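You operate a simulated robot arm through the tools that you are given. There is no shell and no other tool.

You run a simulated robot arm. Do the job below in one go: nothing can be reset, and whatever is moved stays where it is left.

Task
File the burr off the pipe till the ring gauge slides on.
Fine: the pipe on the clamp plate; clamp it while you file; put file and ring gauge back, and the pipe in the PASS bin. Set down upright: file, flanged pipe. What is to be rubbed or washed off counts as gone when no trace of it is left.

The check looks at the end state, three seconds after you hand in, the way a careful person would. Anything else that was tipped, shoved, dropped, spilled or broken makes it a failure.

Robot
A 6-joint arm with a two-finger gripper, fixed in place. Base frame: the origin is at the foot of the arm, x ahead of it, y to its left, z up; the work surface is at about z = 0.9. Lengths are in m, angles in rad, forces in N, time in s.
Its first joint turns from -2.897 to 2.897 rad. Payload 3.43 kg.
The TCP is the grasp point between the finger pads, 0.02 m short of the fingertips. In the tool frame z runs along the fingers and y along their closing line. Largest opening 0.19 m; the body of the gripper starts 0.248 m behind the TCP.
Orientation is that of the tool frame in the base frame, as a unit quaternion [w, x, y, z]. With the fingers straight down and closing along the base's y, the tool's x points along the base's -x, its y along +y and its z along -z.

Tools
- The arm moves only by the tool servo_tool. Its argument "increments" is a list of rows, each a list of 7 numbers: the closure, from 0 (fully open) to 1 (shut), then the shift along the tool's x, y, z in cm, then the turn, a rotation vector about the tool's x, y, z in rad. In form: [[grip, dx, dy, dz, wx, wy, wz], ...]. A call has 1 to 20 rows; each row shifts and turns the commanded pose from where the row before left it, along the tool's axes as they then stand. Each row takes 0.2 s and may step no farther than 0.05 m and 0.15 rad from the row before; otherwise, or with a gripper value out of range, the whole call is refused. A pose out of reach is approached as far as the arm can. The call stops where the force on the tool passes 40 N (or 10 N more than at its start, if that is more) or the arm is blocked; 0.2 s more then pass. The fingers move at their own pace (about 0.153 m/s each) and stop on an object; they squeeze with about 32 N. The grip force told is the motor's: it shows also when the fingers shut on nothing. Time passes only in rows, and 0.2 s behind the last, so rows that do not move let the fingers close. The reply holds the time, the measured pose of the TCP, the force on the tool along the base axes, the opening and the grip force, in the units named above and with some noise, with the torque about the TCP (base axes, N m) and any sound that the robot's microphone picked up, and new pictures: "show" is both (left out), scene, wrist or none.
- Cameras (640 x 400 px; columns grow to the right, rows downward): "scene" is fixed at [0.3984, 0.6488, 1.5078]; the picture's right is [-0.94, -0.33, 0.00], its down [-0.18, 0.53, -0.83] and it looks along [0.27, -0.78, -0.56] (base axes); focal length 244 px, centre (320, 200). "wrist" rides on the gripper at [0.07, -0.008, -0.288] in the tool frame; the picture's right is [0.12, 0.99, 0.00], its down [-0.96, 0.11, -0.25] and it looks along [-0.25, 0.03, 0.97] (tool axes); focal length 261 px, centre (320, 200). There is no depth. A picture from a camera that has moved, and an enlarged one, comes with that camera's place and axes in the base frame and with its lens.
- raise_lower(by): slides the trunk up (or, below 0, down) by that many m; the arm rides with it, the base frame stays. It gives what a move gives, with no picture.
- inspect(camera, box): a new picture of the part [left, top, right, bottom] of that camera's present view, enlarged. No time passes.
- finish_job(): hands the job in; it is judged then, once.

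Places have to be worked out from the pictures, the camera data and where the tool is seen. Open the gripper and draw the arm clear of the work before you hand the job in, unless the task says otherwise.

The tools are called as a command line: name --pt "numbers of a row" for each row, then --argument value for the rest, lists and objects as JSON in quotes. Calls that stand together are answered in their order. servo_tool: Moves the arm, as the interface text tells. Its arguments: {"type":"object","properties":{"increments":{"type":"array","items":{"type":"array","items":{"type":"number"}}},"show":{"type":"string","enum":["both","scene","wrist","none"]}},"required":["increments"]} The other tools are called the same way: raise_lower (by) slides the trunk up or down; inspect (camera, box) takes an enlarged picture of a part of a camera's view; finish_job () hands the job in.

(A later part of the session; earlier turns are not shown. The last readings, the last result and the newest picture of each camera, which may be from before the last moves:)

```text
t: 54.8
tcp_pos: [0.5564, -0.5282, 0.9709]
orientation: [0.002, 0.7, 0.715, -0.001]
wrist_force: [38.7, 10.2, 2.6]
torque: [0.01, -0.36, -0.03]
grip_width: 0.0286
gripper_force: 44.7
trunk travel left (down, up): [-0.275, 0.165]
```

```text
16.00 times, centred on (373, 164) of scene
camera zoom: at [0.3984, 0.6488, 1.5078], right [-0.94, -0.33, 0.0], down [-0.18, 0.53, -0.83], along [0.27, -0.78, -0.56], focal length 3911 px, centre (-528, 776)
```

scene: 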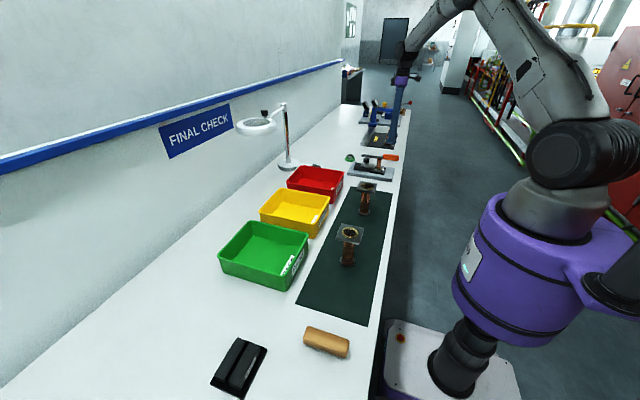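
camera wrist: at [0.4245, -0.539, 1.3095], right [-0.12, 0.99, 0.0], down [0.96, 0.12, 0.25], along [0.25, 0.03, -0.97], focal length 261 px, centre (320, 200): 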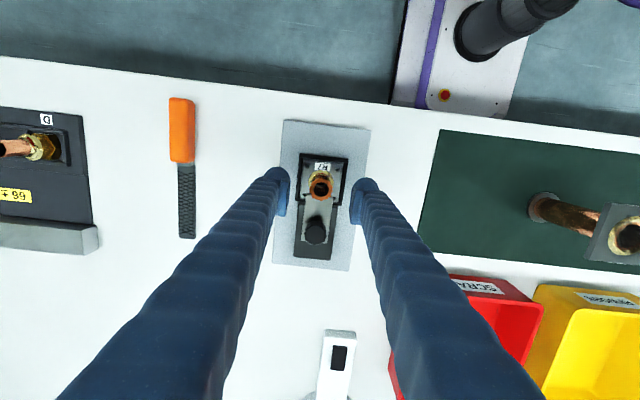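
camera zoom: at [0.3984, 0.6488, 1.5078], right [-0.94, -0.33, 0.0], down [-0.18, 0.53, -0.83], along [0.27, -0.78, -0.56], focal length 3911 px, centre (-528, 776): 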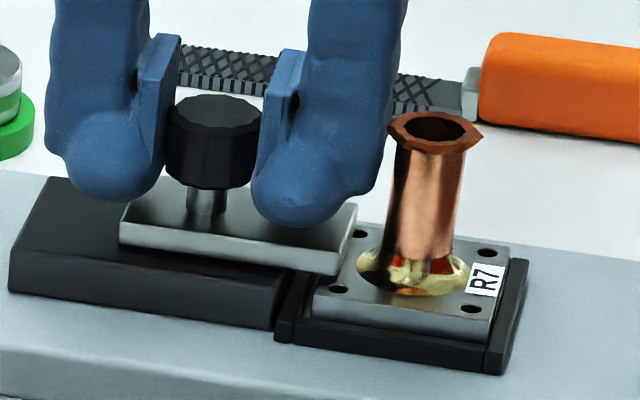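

No tightening torque yet. I release to check if the knob's facets really turn: compare a close-up now with one after a further small turn.

servo_tool --pt "0.8 0 0 0 0 0 0" --pt "0.7 0 0 0 0 0 0" --pt "0.7 0 0 0 0 0 0" --show "none"

inspect --camera "wrist" --box '[295, 170, 345, 220]'

inspect --camera "scene" --box '[362, 154, 378, 168]'

servo_tool --pt "0.9 0 0 0 0 0 0" --pt "1 0 0 0 0 0 0" --pt "1 0 0 0 0 0 0" --pt "1 0 0 0 0 0 0.15" --pt "1 0 0 0 0 0 0.15" --pt "1 0 0 0 0 0 0" --pt "0.8 0 0 0 0 0 0" --pt "0.7 0 0 0 0 0 0" --pt "0.7 0 0 0 0 0 0" --show "none"

inspect --camera "wrist" --box '[295, 170, 345, 220]'

inspect --camera "scene" --box '[362, 154, 378, 168]'

```text
t: 55.6
tcp_pos: [0.553, -0.5279, 0.97]
orientation: [0.0, 0.699, 0.715, -0.001]
wrist_force: [14.6, -0.4, -3.4]
torque: [0.0, -0.02, -0.05]
grip_width: 0.0488
gripper_force: 0.1
trunk travel left (down, up): [-0.275, 0.165]
```

```text
8.00 times, centred on (320, 195) of wrist
camera zoom: at [0.5455, -0.4567, 1.2578], right [0.99, 0.14, 0.0], down [0.14, -0.96, 0.25], along [0.03, -0.24, -0.97], focal length 2085 px, centre (320, 240)
```

zoom: 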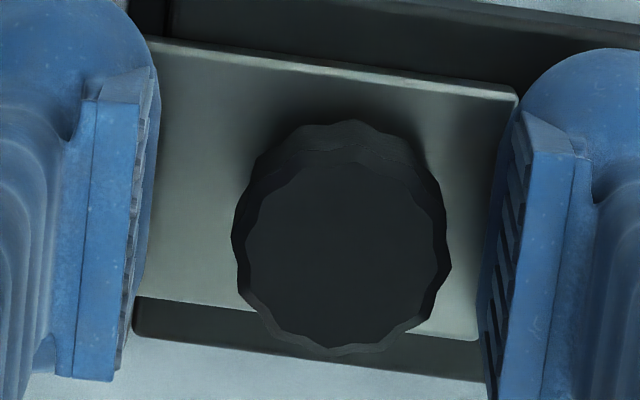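

```text
16.00 times, centred on (370, 161) of scene
camera zoom: at [0.3984, 0.6488, 1.5078], right [-0.94, -0.33, 0.0], down [-0.18, 0.53, -0.83], along [0.27, -0.78, -0.56], focal length 3911 px, centre (-480, 824)
```

zoom: 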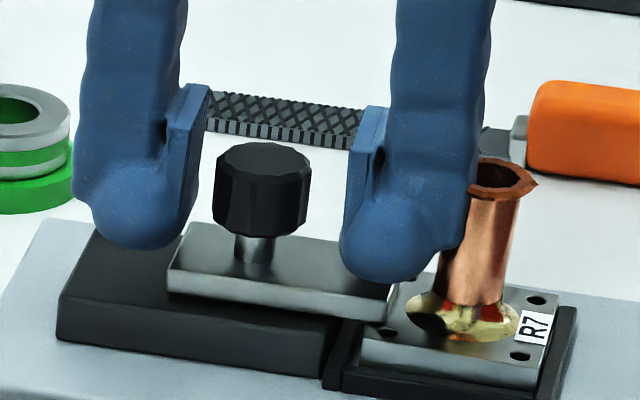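

```text
t: 56.5
tcp_pos: [0.557, -0.5269, 0.9706]
orientation: [0.001, 0.723, 0.691, 0.001]
wrist_force: [17.6, 4.6, -11.7]
torque: [1.1, -0.31, 0.06]
grip_width: 0.0291
gripper_force: 45.2
trunk travel left (down, up): [-0.275, 0.165]
stopped in row 4: the force on the tool passed its limit at 40 N (the readings are from after the stop); the commanded pose is now the measured one
```

```text
8.00 times, centred on (320, 195) of wrist
camera zoom: at [0.5524, -0.4549, 1.258], right [1.0, 0.07, 0.0], down [0.07, -0.97, 0.25], along [0.02, -0.25, -0.97], focal length 2085 px, centre (320, 240)
```

zoom: 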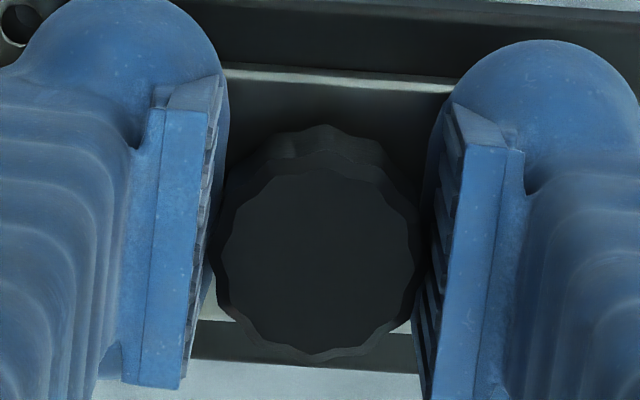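

```text
16.00 times, centred on (370, 161) of scene
camera zoom: at [0.3984, 0.6488, 1.5078], right [-0.94, -0.33, 0.0], down [-0.18, 0.53, -0.83], along [0.27, -0.78, -0.56], focal length 3911 px, centre (-480, 824)
```

zoom: 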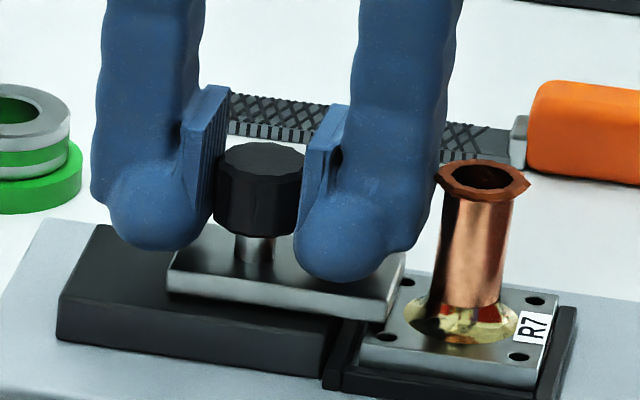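

The knob gives no clear tightening; it likely is just the slider's handle. While opening wide here the finger brushed the pipe, so I open only slightly, rise, and turn back to look at the rim closely.

servo_tool --pt "0.83 0 0 0 0 0 0" --pt "0.81 0 0 0 0 0 0" --pt "0.81 0 0 -3 0 0 0" --pt "0.81 0 0 -4 0 0 0" --pt "0.81 0 0 0 0 0 -0.15" --pt "0.81 0 0 0 0 0 -0.15" --pt "0.81 0 0 0 0 0 -0.15" --pt "0.81 0 0 0 0 0 -0.15" --pt "0.81 0 0 0 0 0 -0.15" --pt "0.81 0 0 0 0 0 -0.15" --pt "0.81 0 0 0 0 0 -0.15" --pt "0.81 0 0 0 0 0 -0.15" --pt "0.81 0 0 0 0 0 -0.15" --pt "0.81 0 0 0 0 0 -0.15" --pt "0.81 0 0 0 0 0 -0.1" --pt "0.5 0 0 0 0 0 0" --pt "0.2 0 0 0 0 0 0" --show "wrist"

inspect --camera "scene" --box '[358, 150, 390, 176]'

```text
t: 60.1
tcp_pos: [0.5537, -0.5266, 1.0422]
orientation: [0.001, 0.007, 1.0, -0.001]
wrist_force: [0.4, 0.3, 0.3]
torque: [-0.03, -0.03, 0.02]
grip_width: 0.152
gripper_force: 0.1
trunk travel left (down, up): [-0.275, 0.165]
camera wrist: at [0.4843, -0.5326, 1.3291], right [-0.1, 0.99, 0.0], down [0.96, 0.1, 0.25], along [0.25, 0.03, -0.97], focal length 261 px, centre (320, 200)
```

wrist: 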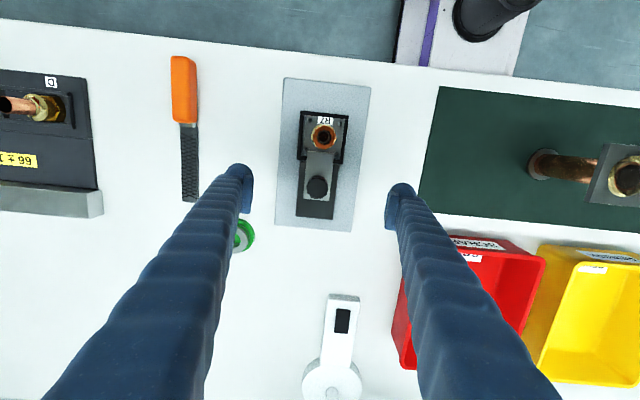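

```text
15.38 times, centred on (374, 163) of scene
camera zoom: at [0.3984, 0.6488, 1.5078], right [-0.94, -0.33, 0.0], down [-0.18, 0.53, -0.83], along [0.27, -0.78, -0.56], focal length 3760 px, centre (-511, 769)
```

zoom: 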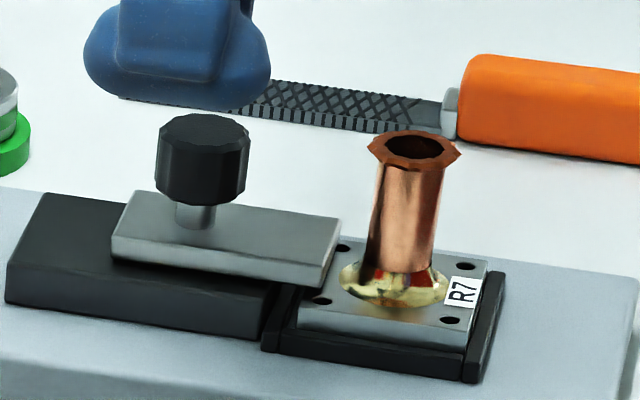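

Zoom on the rim from the wrist camera for the tooth pattern.

inspect --camera "wrist" --box '[300, 110, 348, 160]'

inspect --camera "wrist" --box '[275, 75, 375, 235]'

inspect --camera "wrist" --box '[210, 210, 270, 260]'

```text
8.00 times, centred on (324, 135) of wrist
camera zoom: at [0.4843, -0.5326, 1.3291], right [-0.1, 0.99, 0.0], down [0.96, 0.1, 0.25], along [0.25, 0.03, -0.97], focal length 2085 px, centre (288, 720)
```

zoom: 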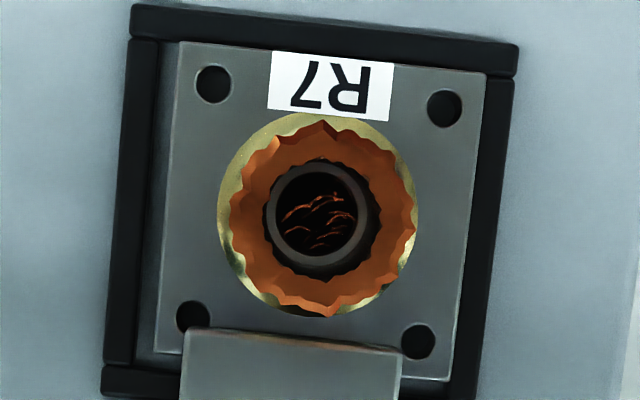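

```text
2.50 times, centred on (325, 155) of wrist
camera zoom: at [0.4843, -0.5326, 1.3291], right [-0.1, 0.99, 0.0], down [0.96, 0.1, 0.25], along [0.25, 0.03, -0.97], focal length 652 px, centre (308, 312)
```

zoom: 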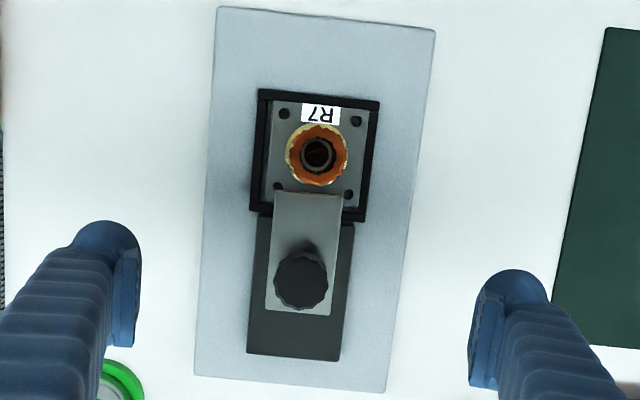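

```text
8.00 times, centred on (240, 235) of wrist
camera zoom: at [0.4843, -0.5326, 1.3291], right [-0.1, 0.99, 0.0], down [0.96, 0.1, 0.25], along [0.25, 0.03, -0.97], focal length 2085 px, centre (960, -80)
```

zoom: 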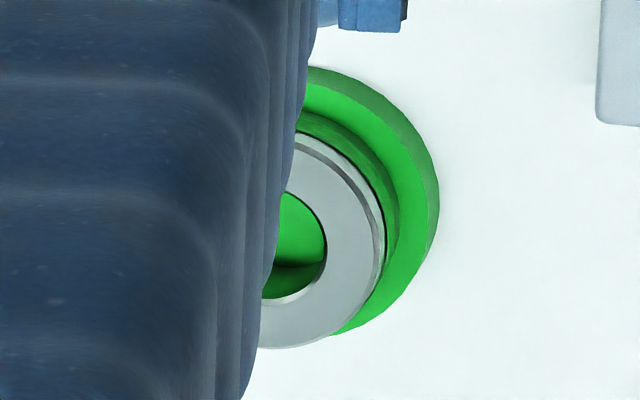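

The flange sits in its recess with the burr ring still full. I'll test definitively whether the knob turns: close-up now, then a half-tooth twist, then a close-up from the same pose.

inspect --camera "wrist" --box '[300, 165, 334, 205]'

servo_tool --pt "0.68 0 0 4 0 0 0" --pt "0.68 0 -0.3 3 0 0 0" --pt "0.9 0 0 0 0 0 0" --pt "1 0 0 0 0 0 0" --pt "1 0 0 0 0 0 0" --show "none"

servo_tool --pt "1 0 0 0 0 0 0.13" --pt "1 0 0 0 0 0 0.13" --pt "1 0 0 0 0 0 0" --show "none"

servo_tool --pt "0.8 0 0 0 0 0 0" --pt "0.68 0 0 0 0 0 0" --pt "0.2 0 0.3 -3 0 0 -0.13" --pt "0.2 0 0 -4 0 0 -0.13" --pt "0.2 0 0 0 0 0 0" --pt "0.2 0 0 0 0 0 0" --show "none"

inspect --camera "wrist" --box '[300, 165, 334, 205]'

```text
10.00 times, centred on (317, 185) of wrist
camera zoom: at [0.4843, -0.5326, 1.3291], right [-0.1, 0.99, 0.0], down [0.96, 0.1, 0.25], along [0.25, 0.03, -0.97], focal length 2606 px, centre (350, 350)
```

zoom: 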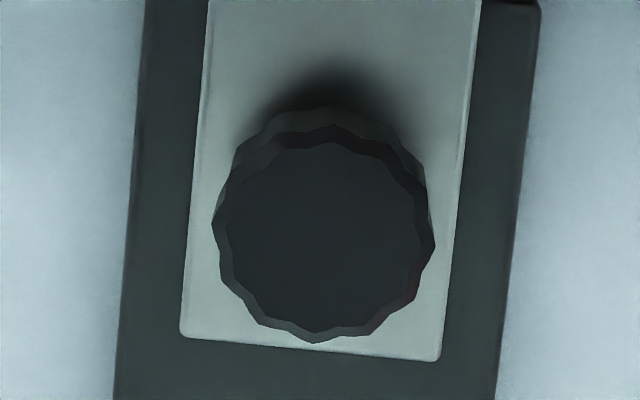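

```text
t: 61.3
tcp_pos: [0.5537, -0.5298, 0.9722]
orientation: [0.0, 0.008, 1.0, 0.001]
wrist_force: [-1.2, 3.2, -12.3]
torque: [0.02, -0.24, -0.02]
grip_width: 0.0287
gripper_force: 45.0
trunk travel left (down, up): [-0.275, 0.165]
```

```text
t: 62.1
tcp_pos: [0.5554, -0.5286, 0.973]
orientation: [0.002, 0.139, 0.99, 0.0]
wrist_force: [1.9, 7.0, -4.9]
torque: [0.05, 0.14, -0.02]
grip_width: 0.0288
gripper_force: 45.2
trunk travel left (down, up): [-0.275, 0.165]
```

```text
t: 63.5
tcp_pos: [0.5568, -0.528, 1.0408]
orientation: [0.001, 0.008, 1.0, -0.001]
wrist_force: [-0.2, -0.1, 0.2]
torque: [0.07, 0.0, 0.05]
grip_width: 0.1522
gripper_force: 0.0
trunk travel left (down, up): [-0.275, 0.165]
```

```text
10.00 times, centred on (317, 185) of wrist
camera zoom: at [0.4875, -0.534, 1.3279], right [-0.1, 0.99, 0.0], down [0.96, 0.1, 0.25], along [0.25, 0.03, -0.97], focal length 2606 px, centre (350, 350)
```

zoom: 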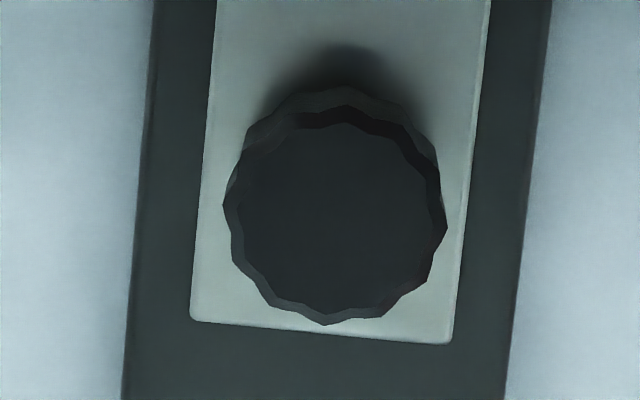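

The knob didn't rotate (same tooth phase), so it is only the slider's handle. I push the slider firmly to its end stop again to be sure it's fully closed.

servo_tool --pt "0.68 0 0 4 0 0 0" --pt "0.68 0 -0.2 3 0 0 -0.015" --pt "0.9 0 0 0 0 0 0" --pt "1 0 0 0 0 0 0" --pt "1 0 0 0 0 0 0" --pt "1 0.2 0 0 0 0 0" --pt "1 0.2 0 0 0 0 0" --pt "1 0.2 0 0 0 0 0" --show "none"

inspect --camera "wrist" --box '[270, 90, 370, 240]'

inspect --camera "scene" --box '[358, 150, 390, 176]'

```text
t: 65.3
tcp_pos: [0.5534, -0.5308, 0.9711]
orientation: [0.002, 0.001, 1.0, -0.001]
wrist_force: [28.7, 4.0, -9.8]
torque: [0.04, -0.24, -0.01]
grip_width: 0.0291
gripper_force: 45.0
trunk travel left (down, up): [-0.275, 0.165]
```

```text
2.67 times, centred on (320, 165) of wrist
camera zoom: at [0.4836, -0.5366, 1.2588], right [-0.12, 0.99, 0.0], down [0.96, 0.11, 0.25], along [0.25, 0.03, -0.97], focal length 695 px, centre (320, 293)
```

zoom: 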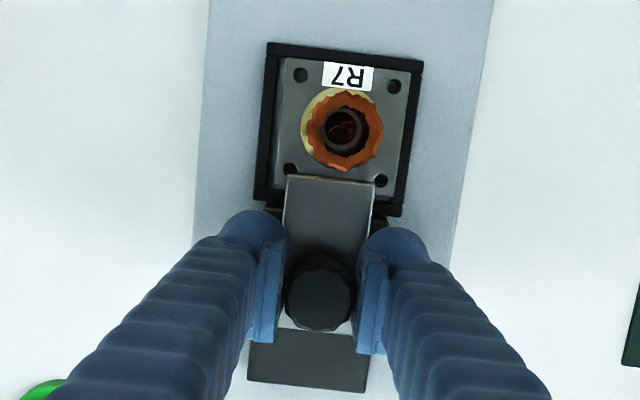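

```text
15.38 times, centred on (374, 163) of scene
camera zoom: at [0.3984, 0.6488, 1.5078], right [-0.94, -0.33, 0.0], down [-0.18, 0.53, -0.83], along [0.27, -0.78, -0.56], focal length 3760 px, centre (-511, 769)
```

zoom: 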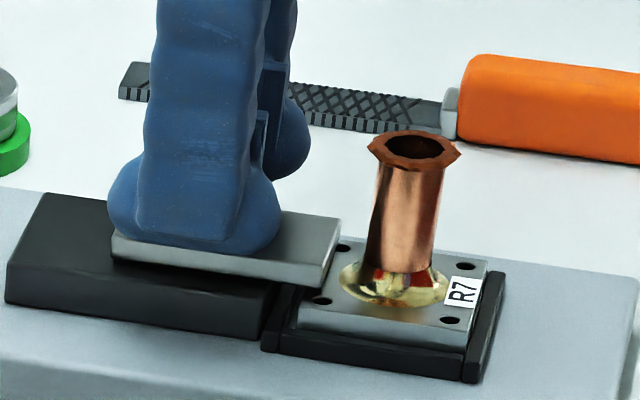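

Slider is at its stop. Now I release, and re-grip the file closer to the blade (x≈0.477) to resist pitching.

servo_tool --pt "1 -0.5 0 0 0 0 0" --pt "0.8 0 0 0 0 0 0" --pt "0.65 0 0 0 0 0 0" --pt "0.65 0 0 -4 0 0 0" --pt "0.65 0 0 -4 0 0 0" --pt "0.65 1.6 -4.2 0 0 0 0" --pt "0.65 1.6 -4.2 0 0 0 0" --pt "0.65 1.6 -4.2 0 0 0 0" --pt "0.65 1.6 -4.2 0 0 0 0" --pt "0.65 1.6 -4.2 0 0 0 0" --pt "0.65 0 0 3 0 0 0" --pt "0.65 0 0 0 0 0 0" --show "wrist"

inspect --camera "wrist" --box '[260, 80, 380, 270]'

```text
t: 67.9
tcp_pos: [0.4734, -0.741, 1.0228]
orientation: [0.001, 0.001, 1.0, 0.001]
wrist_force: [0.2, 0.2, 0.8]
torque: [0.0, 0.02, 0.03]
grip_width: 0.0666
gripper_force: 0.2
trunk travel left (down, up): [-0.275, 0.165]
camera wrist: at [0.4036, -0.7475, 1.3091], right [-0.12, 0.99, 0.0], down [0.96, 0.11, 0.25], along [0.25, 0.03, -0.97], focal length 261 px, centre (320, 200)
```

wrist: 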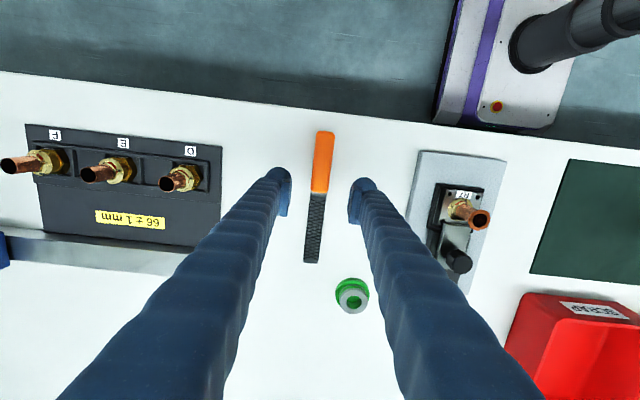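

```text
2.11 times, centred on (320, 175) of wrist
camera zoom: at [0.4036, -0.7475, 1.3091], right [-0.12, 0.99, 0.0], down [0.96, 0.11, 0.25], along [0.25, 0.03, -0.97], focal length 549 px, centre (320, 253)
```

zoom: 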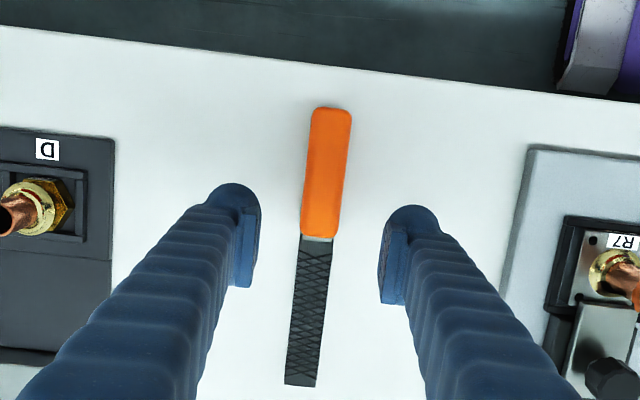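

Handle spans 0.402–0.492; TCP 0.473 is near the blade joint. Descend and grip.

servo_tool --pt "0.65 0 0 4 0 0 0" --pt "0.65 0 0 4 0 0 0" --pt "0.65 0 0 2.1 0 0 0" --pt "0.85 0 0 0 0 0 0" --pt "1 0 0 0 0 0 0" --pt "1 0 0 0 0 0 0" --pt "1 0 0 0 0 0 0" --show "none"

```text
t: 69.5
tcp_pos: [0.4744, -0.7398, 0.9218]
orientation: [0.001, 0.001, 1.0, 0.0]
wrist_force: [-0.1, 0.2, 0.4]
torque: [-0.02, 0.0, 0.01]
grip_width: 0.0267
gripper_force: 32.0
trunk travel left (down, up): [-0.275, 0.165]
```

Gripped. Lift, yaw so the blade points +y, and move over the pipe with the blade root part over the rim.

servo_tool --pt "1 0 0 -5 0 0 0" --pt "1 0 0 -5 0 0 0" --pt "1 0 0 -4 0 0 -0.1428" --pt "1 0 0 0 0 0 -0.1428" --pt "1 0 0 0 0 0 -0.1428" --pt "1 0 0 0 0 0 -0.1428" --pt "1 0 0 0 0 0 -0.1428" --pt "1 0 0 0 0 0 -0.1428" --pt "1 0 0 0 0 0 -0.1428" --pt "1 0 0 0 0 0 -0.1428" --pt "1 0 0 0 0 0 -0.1428" --pt "1 0 0 0 0 0 -0.1428" --pt "1 0 0 0 0 0 -0.1428" --pt "1 -4.5 -0.5 0 0 0 0" --pt "1 -4.5 -0.5 0 0 0 0" --pt "1 -4.5 -0.6 0 0 0 0" --pt "1 0 0 4 0 0 0" --pt "1 0 0 0 0 0 0" --show "none"

inspect --camera "wrist" --box '[250, 180, 390, 340]'

inspect --camera "scene" --box '[350, 135, 400, 175]'

```text
t: 73.3
tcp_pos: [0.4889, -0.6053, 1.0202]
orientation: [0.001, -0.706, 0.708, 0.0]
wrist_force: [0.4, 0.2, -2.6]
torque: [0.22, -0.05, -0.02]
grip_width: 0.0269
gripper_force: 32.1
trunk travel left (down, up): [-0.275, 0.165]
```

```text
2.50 times, centred on (320, 260) of wrist
camera zoom: at [0.4989, -0.6747, 1.3069], right [-0.99, -0.12, 0.0], down [-0.11, 0.96, 0.25], along [-0.03, 0.25, -0.97], focal length 652 px, centre (320, 50)
```

zoom: 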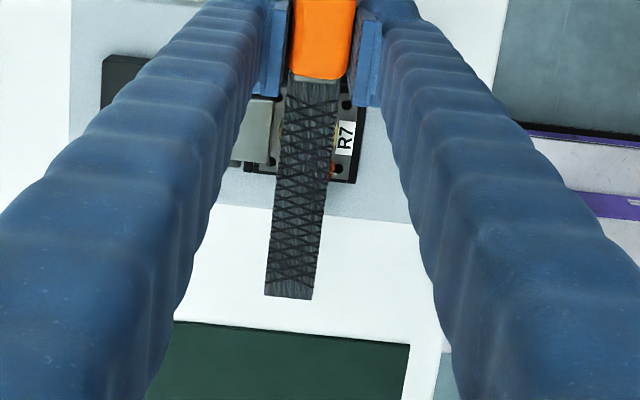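

```text
10.00 times, centred on (375, 155) of scene
camera zoom: at [0.3984, 0.6488, 1.5078], right [-0.94, -0.33, 0.0], down [-0.18, 0.53, -0.83], along [0.27, -0.78, -0.56], focal length 2444 px, centre (-230, 650)
```

zoom: 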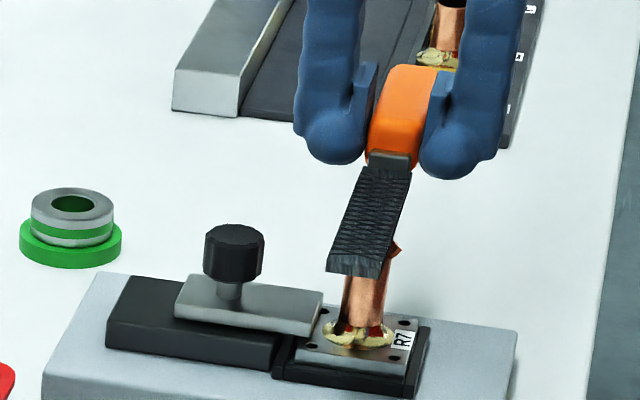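

Descend to light contact.

servo_tool --pt "1 0 0 1.2 0 0 0" --pt "1 0 0 0.2 0 0 0" --pt "1 0 0 0.1 0 0 0" --pt "1 0 0 0.1 0 0 0" --pt "1 0 0 0 0 0 0" --show "none"

```text
t: 74.5
tcp_pos: [0.4903, -0.6032, 1.0061]
orientation: [0.001, -0.706, 0.708, -0.001]
wrist_force: [2.0, -2.4, 11.4]
torque: [0.86, -0.02, -0.1]
grip_width: 0.0269
gripper_force: 31.4
trunk travel left (down, up): [-0.275, 0.165]
```

Contact ~13 N. I ease half a mm and make sustained strokes, then check.

servo_tool --pt "1 0 0 -0.05 0 0 0" --pt "1 1.2 0 0 0 0 0" --pt "1 1.2 0 0 0 0 0" --pt "1 -1.2 0 0 0 0 0" --pt "1 -1.2 0 0 0 0 0" --pt "1 -1.2 0 0 0 0 0" --pt "1 1.2 0 0 0 0 0" --pt "1 1.2 0 0 0 0 0" --pt "1 1.2 0 0 0 0 0" --pt "1 -1.2 0 0 0 0 0" --pt "1 -1.2 0 0 0 0 0" --show "none"

inspect --camera "scene" --box '[350, 135, 400, 175]'

inspect --camera "wrist" --box '[250, 180, 390, 340]'

```text
t: 76.9
tcp_pos: [0.4882, -0.6034, 1.0082]
orientation: [0.001, -0.706, 0.708, 0.0]
wrist_force: [0.2, 0.4, -1.3]
torque: [-0.04, -0.01, -0.01]
grip_width: 0.0268
gripper_force: 32.7
trunk travel left (down, up): [-0.275, 0.165]
```

```text
10.00 times, centred on (375, 155) of scene
camera zoom: at [0.3984, 0.6488, 1.5078], right [-0.94, -0.33, 0.0], down [-0.18, 0.53, -0.83], along [0.27, -0.78, -0.56], focal length 2444 px, centre (-230, 650)
```

zoom: 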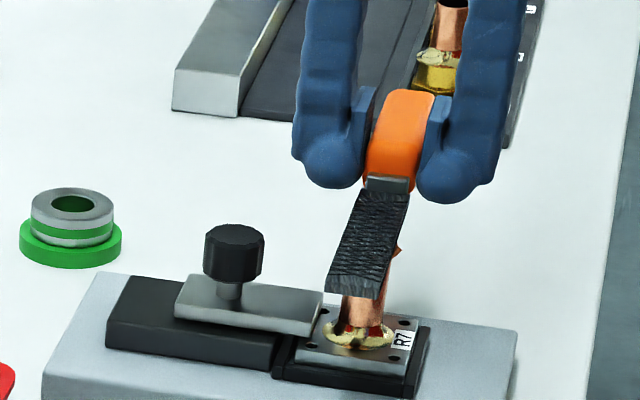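

```text
2.50 times, centred on (320, 260) of wrist
camera zoom: at [0.4982, -0.6727, 1.2943], right [-0.99, -0.12, 0.0], down [-0.11, 0.96, 0.25], along [-0.03, 0.24, -0.97], focal length 652 px, centre (320, 50)
```

zoom: 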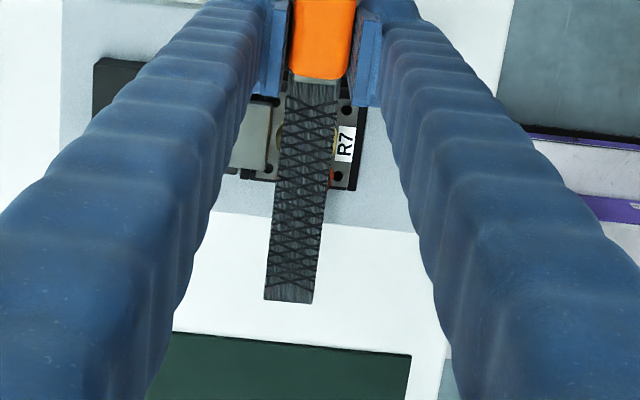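

Lost contact because of pitch at the high load. I re-approach with less force (~5 N) using half-millimetre steps.

servo_tool --pt "1 0 0 0.07 0 0 0" --pt "1 0 0 0 0 0 0" --show "none"

servo_tool --pt "1 0 0 0.05 0 0 0" --pt "1 0 0 0 0 0 0" --show "none"

servo_tool --pt "1 0 0 0.05 0 0 0" --pt "1 0 0 0 0 0 0" --show "none"

```text
t: 77.5
tcp_pos: [0.49, -0.6034, 1.0059]
orientation: [0.001, -0.707, 0.707, 0.0]
wrist_force: [0.7, 0.2, -0.2]
torque: [0.13, 0.02, -0.02]
grip_width: 0.0268
gripper_force: 32.0
trunk travel left (down, up): [-0.275, 0.165]
```

```text
t: 78.1
tcp_pos: [0.4894, -0.6035, 1.0047]
orientation: [-0.001, -0.707, 0.708, -0.002]
wrist_force: [-0.1, -3.2, 5.6]
torque: [0.42, 0.03, 0.02]
grip_width: 0.0268
gripper_force: 32.1
trunk travel left (down, up): [-0.275, 0.165]
```

```text
t: 78.7
tcp_pos: [0.4899, -0.6046, 1.0051]
orientation: [0.001, -0.707, 0.708, -0.001]
wrist_force: [2.4, -4.8, 11.0]
torque: [0.83, -0.04, -0.11]
grip_width: 0.027
gripper_force: 31.7
trunk travel left (down, up): [-0.275, 0.165]
```

About 10 N/mm. I back off slightly and stroke, reading the force along the way.

servo_tool --pt "1 1 0 -0.04 0 0 0" --pt "1 1 0 0 0 0 0" --show "none"

servo_tool --pt "1 -1 0 0 0 0 0" --pt "1 -1 0 0 0 0 0" --show "none"

servo_tool --pt "1 -1 0 0 0 0 0" --pt "1 -1 0 0 0 0 0" --show "none"

servo_tool --pt "1 1 0 0 0 0 0" --pt "1 1 0 0 0 0 0" --show "none"

```text
t: 79.3
tcp_pos: [0.4892, -0.6245, 1.0043]
orientation: [0.001, -0.707, 0.708, 0.0]
wrist_force: [0.1, 0.5, -2.1]
torque: [0.02, 0.0, -0.01]
grip_width: 0.0267
gripper_force: 32.2
trunk travel left (down, up): [-0.275, 0.165]
```

```text
t: 79.9
tcp_pos: [0.4903, -0.6042, 1.0049]
orientation: [0.0, -0.706, 0.708, 0.0]
wrist_force: [0.0, -0.7, -1.6]
torque: [0.01, 0.0, 0.01]
grip_width: 0.027
gripper_force: 32.0
trunk travel left (down, up): [-0.275, 0.165]
```

```text
t: 80.5
tcp_pos: [0.4912, -0.5835, 1.0055]
orientation: [0.001, -0.707, 0.707, 0.0]
wrist_force: [-0.3, 1.4, 2.6]
torque: [0.18, -0.02, -0.01]
grip_width: 0.0267
gripper_force: 31.6
trunk travel left (down, up): [-0.275, 0.165]
```

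```text
t: 81.1
tcp_pos: [0.4905, -0.6042, 1.0041]
orientation: [0.001, -0.706, 0.708, -0.001]
wrist_force: [0.4, -0.5, -2.2]
torque: [0.03, -0.02, 0.04]
grip_width: 0.0269
gripper_force: 31.9
trunk travel left (down, up): [-0.275, 0.165]
```

The blade is tipped up a few degrees so contact is lost on outward strokes. I level it by pitching the tool slightly and re-contact.

servo_tool --pt "1 0 0 -0.4 0 0.045 0" --pt "1 0 0 0 0 0 0" --show "none"

inspect --camera "scene" --box '[350, 135, 400, 175]'

servo_tool --pt "1 0 0 0.1 0 0 0" --pt "1 0 0 0 0 0 0" --show "none"

servo_tool --pt "1 0 0 0.1 0 0 0" --pt "1 0 0 0 0 0 0" --show "none"

```text
t: 81.7
tcp_pos: [0.4911, -0.6037, 1.0086]
orientation: [-0.015, -0.706, 0.708, -0.017]
wrist_force: [0.6, -0.2, -1.8]
torque: [-0.03, 0.01, 0.03]
grip_width: 0.0267
gripper_force: 32.4
trunk travel left (down, up): [-0.275, 0.165]
```

```text
10.00 times, centred on (375, 155) of scene
camera zoom: at [0.3984, 0.6488, 1.5078], right [-0.94, -0.33, 0.0], down [-0.18, 0.53, -0.83], along [0.27, -0.78, -0.56], focal length 2444 px, centre (-230, 650)
```

zoom: 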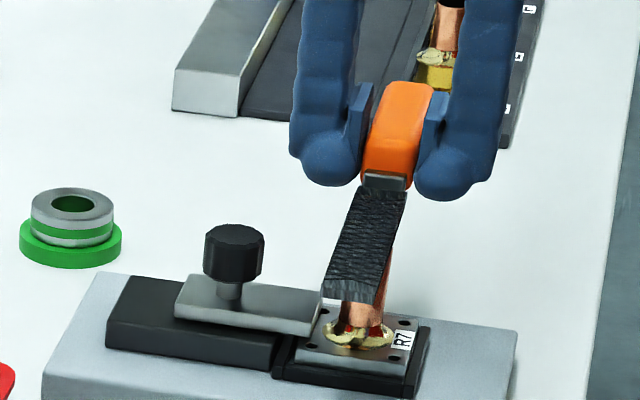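

```text
t: 82.3
tcp_pos: [0.4909, -0.6036, 1.0065]
orientation: [-0.016, -0.706, 0.707, -0.018]
wrist_force: [0.1, 0.6, -1.7]
torque: [-0.01, -0.04, -0.05]
grip_width: 0.0269
gripper_force: 32.2
trunk travel left (down, up): [-0.275, 0.165]
```

```text
t: 82.9
tcp_pos: [0.4893, -0.6045, 1.007]
orientation: [-0.016, -0.707, 0.707, -0.017]
wrist_force: [1.9, 1.8, 7.8]
torque: [0.89, 0.01, -0.07]
grip_width: 0.0269
gripper_force: 31.6
trunk travel left (down, up): [-0.275, 0.165]
```

Good contact (10 N) spread around. Stroke with readings.

servo_tool --pt "1 1 0 -0.02 0 0 0" --pt "1 1 0 0 0 0 0" --pt "1 -1 0 0 0 0 0" --pt "1 -1 0 0 0 0 0" --show "none"

servo_tool --pt "1 -1 0 0 0 0 0" --pt "1 -1 0 0 0 0 0" --pt "1 1 0 0 0 0 0" --pt "1 1 0 0 0 0 0" --show "none"

servo_tool --pt "1 1 0 0 0 0 0" --pt "1 1 0 0 0 0 0" --pt "1 -1 0 0 0 0 0" --pt "1 -1 0 0 0 0 0" --show "none"

servo_tool --pt "1 0 0 -2 0 0 0" --pt "1 5 0 0 0 0 0" --pt "1 4 0 0 0 0 0" --pt "1 3 0 0 0 0 0" --pt "1 0 0 0 0 0 0" --show "none"

inspect --camera "wrist" --box '[280, 280, 350, 350]'

inspect --camera "scene" --box '[365, 155, 385, 168]'

```text
t: 83.9
tcp_pos: [0.4908, -0.6021, 1.0076]
orientation: [-0.016, -0.706, 0.707, -0.017]
wrist_force: [0.0, 0.2, -1.2]
torque: [-0.03, 0.01, -0.01]
grip_width: 0.0265
gripper_force: 32.1
trunk travel left (down, up): [-0.275, 0.165]
```

```text
t: 84.9
tcp_pos: [0.489, -0.6025, 1.0077]
orientation: [-0.015, -0.706, 0.708, -0.017]
wrist_force: [0.0, 1.3, 2.8]
torque: [0.46, -0.04, -0.03]
grip_width: 0.0267
gripper_force: 31.9
trunk travel left (down, up): [-0.275, 0.165]
```

```text
t: 85.9
tcp_pos: [0.4907, -0.6032, 1.0077]
orientation: [-0.016, -0.706, 0.708, -0.017]
wrist_force: [0.0, -0.4, -1.9]
torque: [-0.02, 0.03, -0.02]
grip_width: 0.0265
gripper_force: 31.9
trunk travel left (down, up): [-0.275, 0.165]
```

```text
t: 87.1
tcp_pos: [0.4914, -0.7257, 1.0319]
orientation: [-0.015, -0.706, 0.708, -0.017]
wrist_force: [-0.4, -0.2, -2.3]
torque: [0.11, -0.02, -0.03]
grip_width: 0.0269
gripper_force: 32.5
trunk travel left (down, up): [-0.275, 0.165]
```

```text
5.71 times, centred on (315, 315) of wrist
camera zoom: at [0.5006, -0.7817, 1.3228], right [-0.99, -0.12, 0.0], down [-0.11, 0.97, 0.2], along [-0.03, 0.2, -0.98], focal length 1489 px, centre (349, -457)
```

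zoom: 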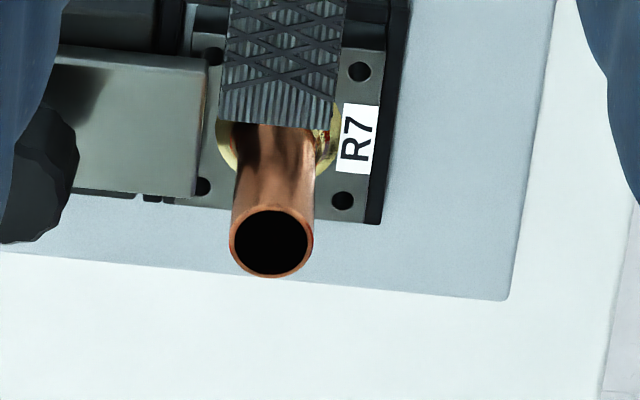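

```text
16.00 times, centred on (375, 162) of scene
camera zoom: at [0.3984, 0.6488, 1.5078], right [-0.94, -0.33, 0.0], down [-0.18, 0.53, -0.83], along [0.27, -0.78, -0.56], focal length 3911 px, centre (-560, 816)
```

zoom: 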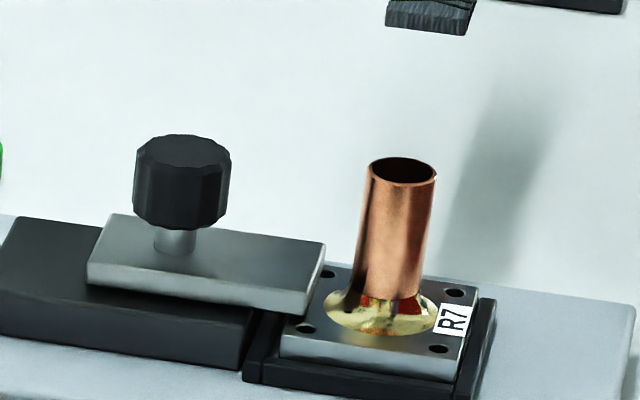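

The burr is gone. I zoom in to check there is no trace left.

inspect --camera "wrist" --box '[295, 310, 325, 335]'

inspect --camera "scene" --box '[370, 158, 384, 166]'

```text
16.00 times, centred on (310, 322) of wrist
camera zoom: at [0.5006, -0.7817, 1.3228], right [-0.99, -0.12, 0.0], down [-0.11, 0.97, 0.2], along [-0.03, 0.2, -0.98], focal length 4170 px, centre (480, -1760)
```

zoom: 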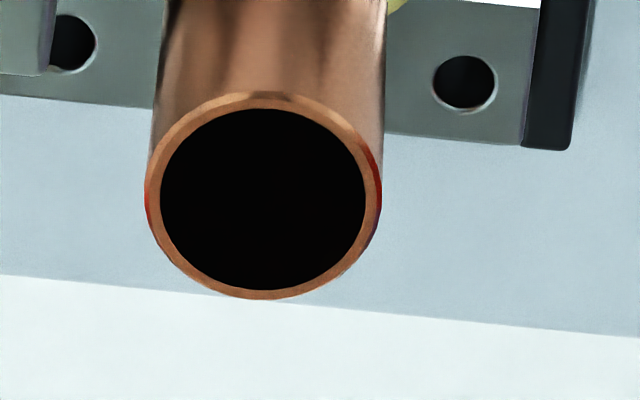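

```text
16.00 times, centred on (377, 162) of scene
camera zoom: at [0.3984, 0.6488, 1.5078], right [-0.94, -0.33, 0.0], down [-0.18, 0.53, -0.83], along [0.27, -0.78, -0.56], focal length 3911 px, centre (-592, 808)
```

zoom: 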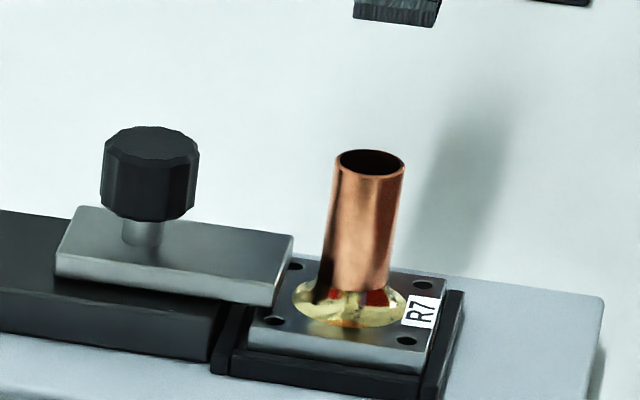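

Rim is clean. Now return the file: undo tool tilt, yaw back, and go to its spot.

servo_tool --pt "1 0 0 -4 0 -0.045 0" --pt "1 0 0 0 0 0 0.1428" --pt "1 0 0 0 0 0 0.1428" --pt "1 0 0 0 0 0 0.1428" --pt "1 0 0 0 0 0 0.1428" --pt "1 0 0 0 0 0 0.1428" --pt "1 0 0 0 0 0 0.1428" --pt "1 0 0 0 0 0 0.1428" --pt "1 0 0 0 0 0 0.1428" --pt "1 0 0 0 0 0 0.1428" --pt "1 0 0 0 0 0 0.1428" --pt "1 0 0 0 0 0 0.1428" --pt "1 0 0 0 0 0.045 0" --pt "1 0 0 0 0 0 0" --show "none"

```text
t: 90.1
tcp_pos: [0.4894, -0.7217, 1.073]
orientation: [-0.022, 0.002, 1.0, 0.0]
wrist_force: [0.1, 0.2, -1.7]
torque: [0.07, -0.04, 0.01]
grip_width: 0.0269
gripper_force: 32.3
trunk travel left (down, up): [-0.275, 0.165]
```

servo_tool --pt "1 0.9 -1.8 4 0 0 0" --pt "1 0 0 4 0 0 0" --pt "1 0 0 4 0 0 0" --pt "1 0 0 2 0 0 0" --pt "1 0 0 0.6 0 0 0" --pt "1 0 0 0 0 0 0" --show "none"

inspect --camera "scene" --box '[355, 135, 420, 175]'

```text
t: 91.5
tcp_pos: [0.4737, -0.7397, 0.9259]
orientation: [-0.022, 0.001, 1.0, 0.0]
wrist_force: [0.0, -0.4, -2.1]
torque: [-0.02, 0.01, -0.02]
grip_width: 0.0271
gripper_force: 31.9
trunk travel left (down, up): [-0.275, 0.165]
```

```text
9.85 times, centred on (388, 155) of scene
camera zoom: at [0.3984, 0.6488, 1.5078], right [-0.94, -0.33, 0.0], down [-0.18, 0.53, -0.83], along [0.27, -0.78, -0.56], focal length 2406 px, centre (-345, 643)
```

zoom: 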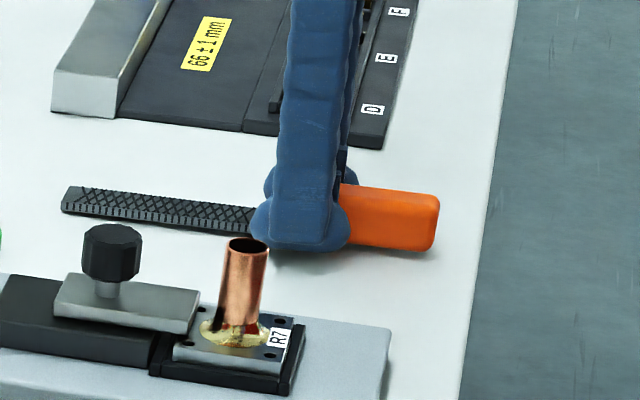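

Blade looks slightly tip-low now; I level by -0.02 rad and lower gently to contact.

servo_tool --pt "1 0 0 0 0 -0.022 0" --pt "1 0 0 0.15 0 0 0" --pt "1 0 0 0.1 0 0 0" --pt "1 0 0 0 0 0 0" --show "none"

inspect --camera "scene" --box '[355, 135, 420, 175]'

```text
t: 92.5
tcp_pos: [0.4747, -0.7392, 0.9236]
orientation: [-0.011, 0.001, 1.0, 0.0]
wrist_force: [0.2, 0.1, -2.3]
torque: [-0.01, -0.02, 0.01]
grip_width: 0.0269
gripper_force: 32.0
trunk travel left (down, up): [-0.275, 0.165]
```

```text
9.85 times, centred on (388, 155) of scene
camera zoom: at [0.3984, 0.6488, 1.5078], right [-0.94, -0.33, 0.0], down [-0.18, 0.53, -0.83], along [0.27, -0.78, -0.56], focal length 2406 px, centre (-345, 643)
```

zoom: 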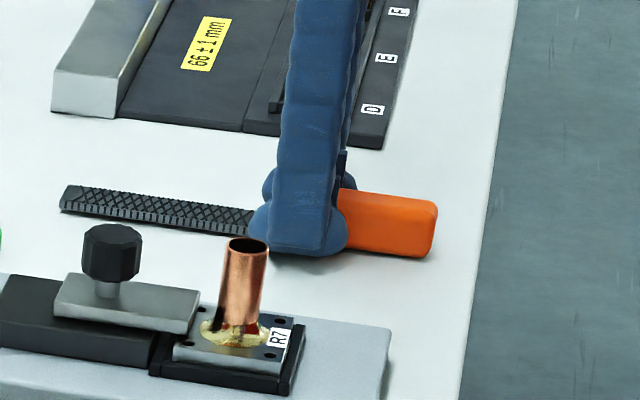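

Looks level, about at the table. Lower 1–2 mm to feel contact, then release and rise.

servo_tool --pt "1 0 0 0.1 0 0 0" --pt "1 0 0 0.05 0 0 0" --pt "0.85 0 0 0 0 0 0" --pt "0.65 0 0 0 0 0 0" --pt "0.65 0 0 0 0 0 0" --pt "0.65 0 0 -3 0 0 0" --pt "0.65 0 0 -4 0 -0.023 0" --pt "0.65 0 0 -4 0 0 0" --pt "0.65 0 0 -3 0 0 0" --pt "0.65 0 0 0 0 0 0" --show "wrist"

inspect --camera "scene" --box '[340, 145, 405, 185]'

inspect --camera "wrist" --box '[320, 200, 400, 340]'

```text
t: 94.7
tcp_pos: [0.4771, -0.7375, 1.0628]
orientation: [0.001, 0.001, 1.0, -0.001]
wrist_force: [-0.3, -0.7, -0.5]
torque: [-0.03, 0.0, -0.01]
grip_width: 0.0664
gripper_force: 0.1
trunk travel left (down, up): [-0.275, 0.165]
camera wrist: at [0.407, -0.7457, 1.3497], right [-0.12, 0.99, 0.0], down [0.96, 0.11, 0.25], along [0.25, 0.03, -0.97], focal length 261 px, centre (320, 200)
```

wrist: 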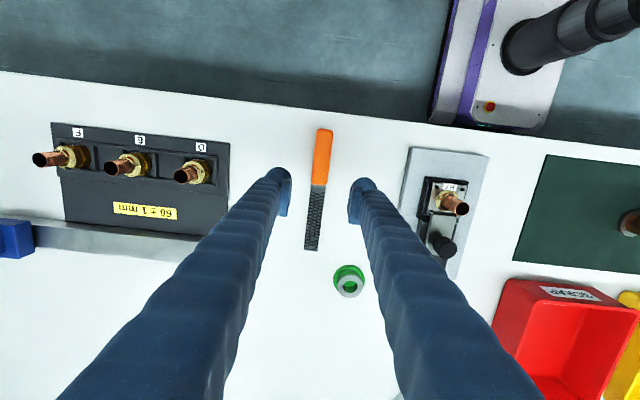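

```text
9.85 times, centred on (372, 165) of scene
camera zoom: at [0.3984, 0.6488, 1.5078], right [-0.94, -0.33, 0.0], down [-0.18, 0.53, -0.83], along [0.27, -0.78, -0.56], focal length 2406 px, centre (-197, 545)
```

zoom: 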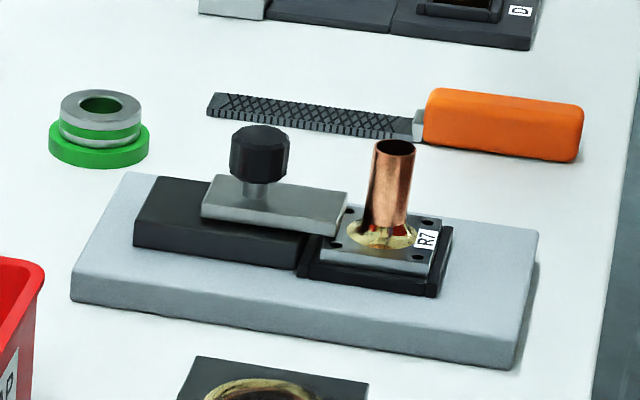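

```text
2.86 times, centred on (360, 270) of wrist
camera zoom: at [0.407, -0.7457, 1.3497], right [-0.12, 0.99, 0.0], down [0.96, 0.11, 0.25], along [0.25, 0.03, -0.97], focal length 745 px, centre (206, 0)
```

zoom: 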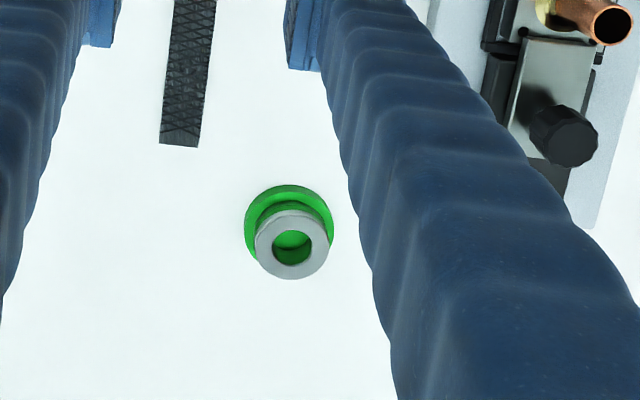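

File is back flat in place. The ring gauge (Ø≈44, bore ≈24 mm) sits on its green stand at about (0.667, -0.660), top z≈0.926. I go above it.

servo_tool --pt "0.55 -4 1.6 0 0 0 0" --pt "0.55 -4 1.6 0 0 0 0" --pt "0.55 -4 1.6 0 0 0 0" --pt "0.55 -4 1.6 0 0 0 0" --pt "0.55 -3 1.3 0 0 0 0" --pt "0.55 0 0 4 0 0 0" --pt "0.55 0 0 0 0 0 0" --show "wrist"

inspect --camera "wrist" --box '[260, 120, 380, 250]'

```text
t: 96.3
tcp_pos: [0.6678, -0.6635, 1.0243]
orientation: [0.001, 0.001, 1.0, -0.001]
wrist_force: [-1.2, -0.3, 0.1]
torque: [0.05, -0.04, 0.0]
grip_width: 0.0854
gripper_force: 0.1
trunk travel left (down, up): [-0.275, 0.165]
camera wrist: at [0.5972, -0.6706, 1.3108], right [-0.12, 0.99, 0.0], down [0.96, 0.11, 0.25], along [0.25, 0.03, -0.97], focal length 261 px, centre (320, 200)
```

wrist: 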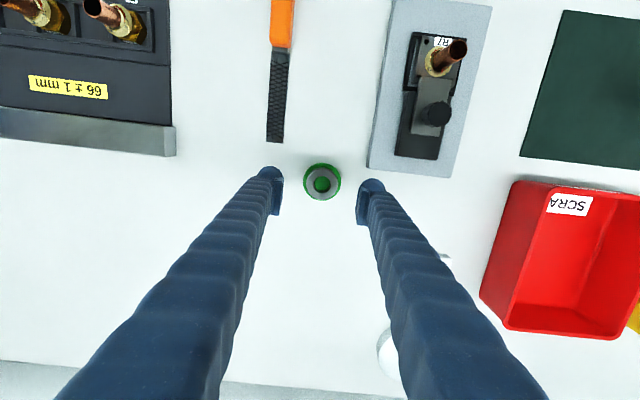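

```text
3.08 times, centred on (320, 185) of wrist
camera zoom: at [0.5972, -0.6706, 1.3108], right [-0.12, 0.99, 0.0], down [0.96, 0.11, 0.25], along [0.25, 0.03, -0.97], focal length 802 px, centre (320, 246)
```

zoom: 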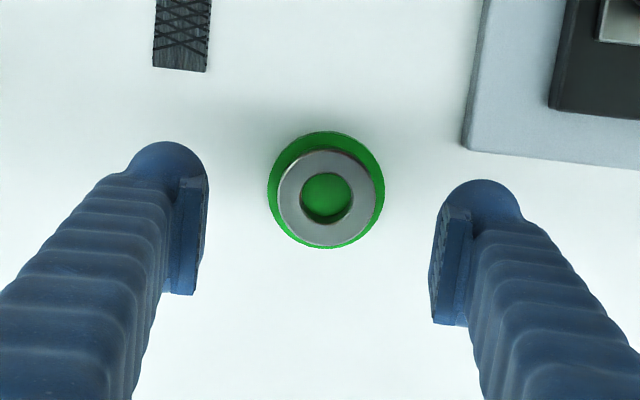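

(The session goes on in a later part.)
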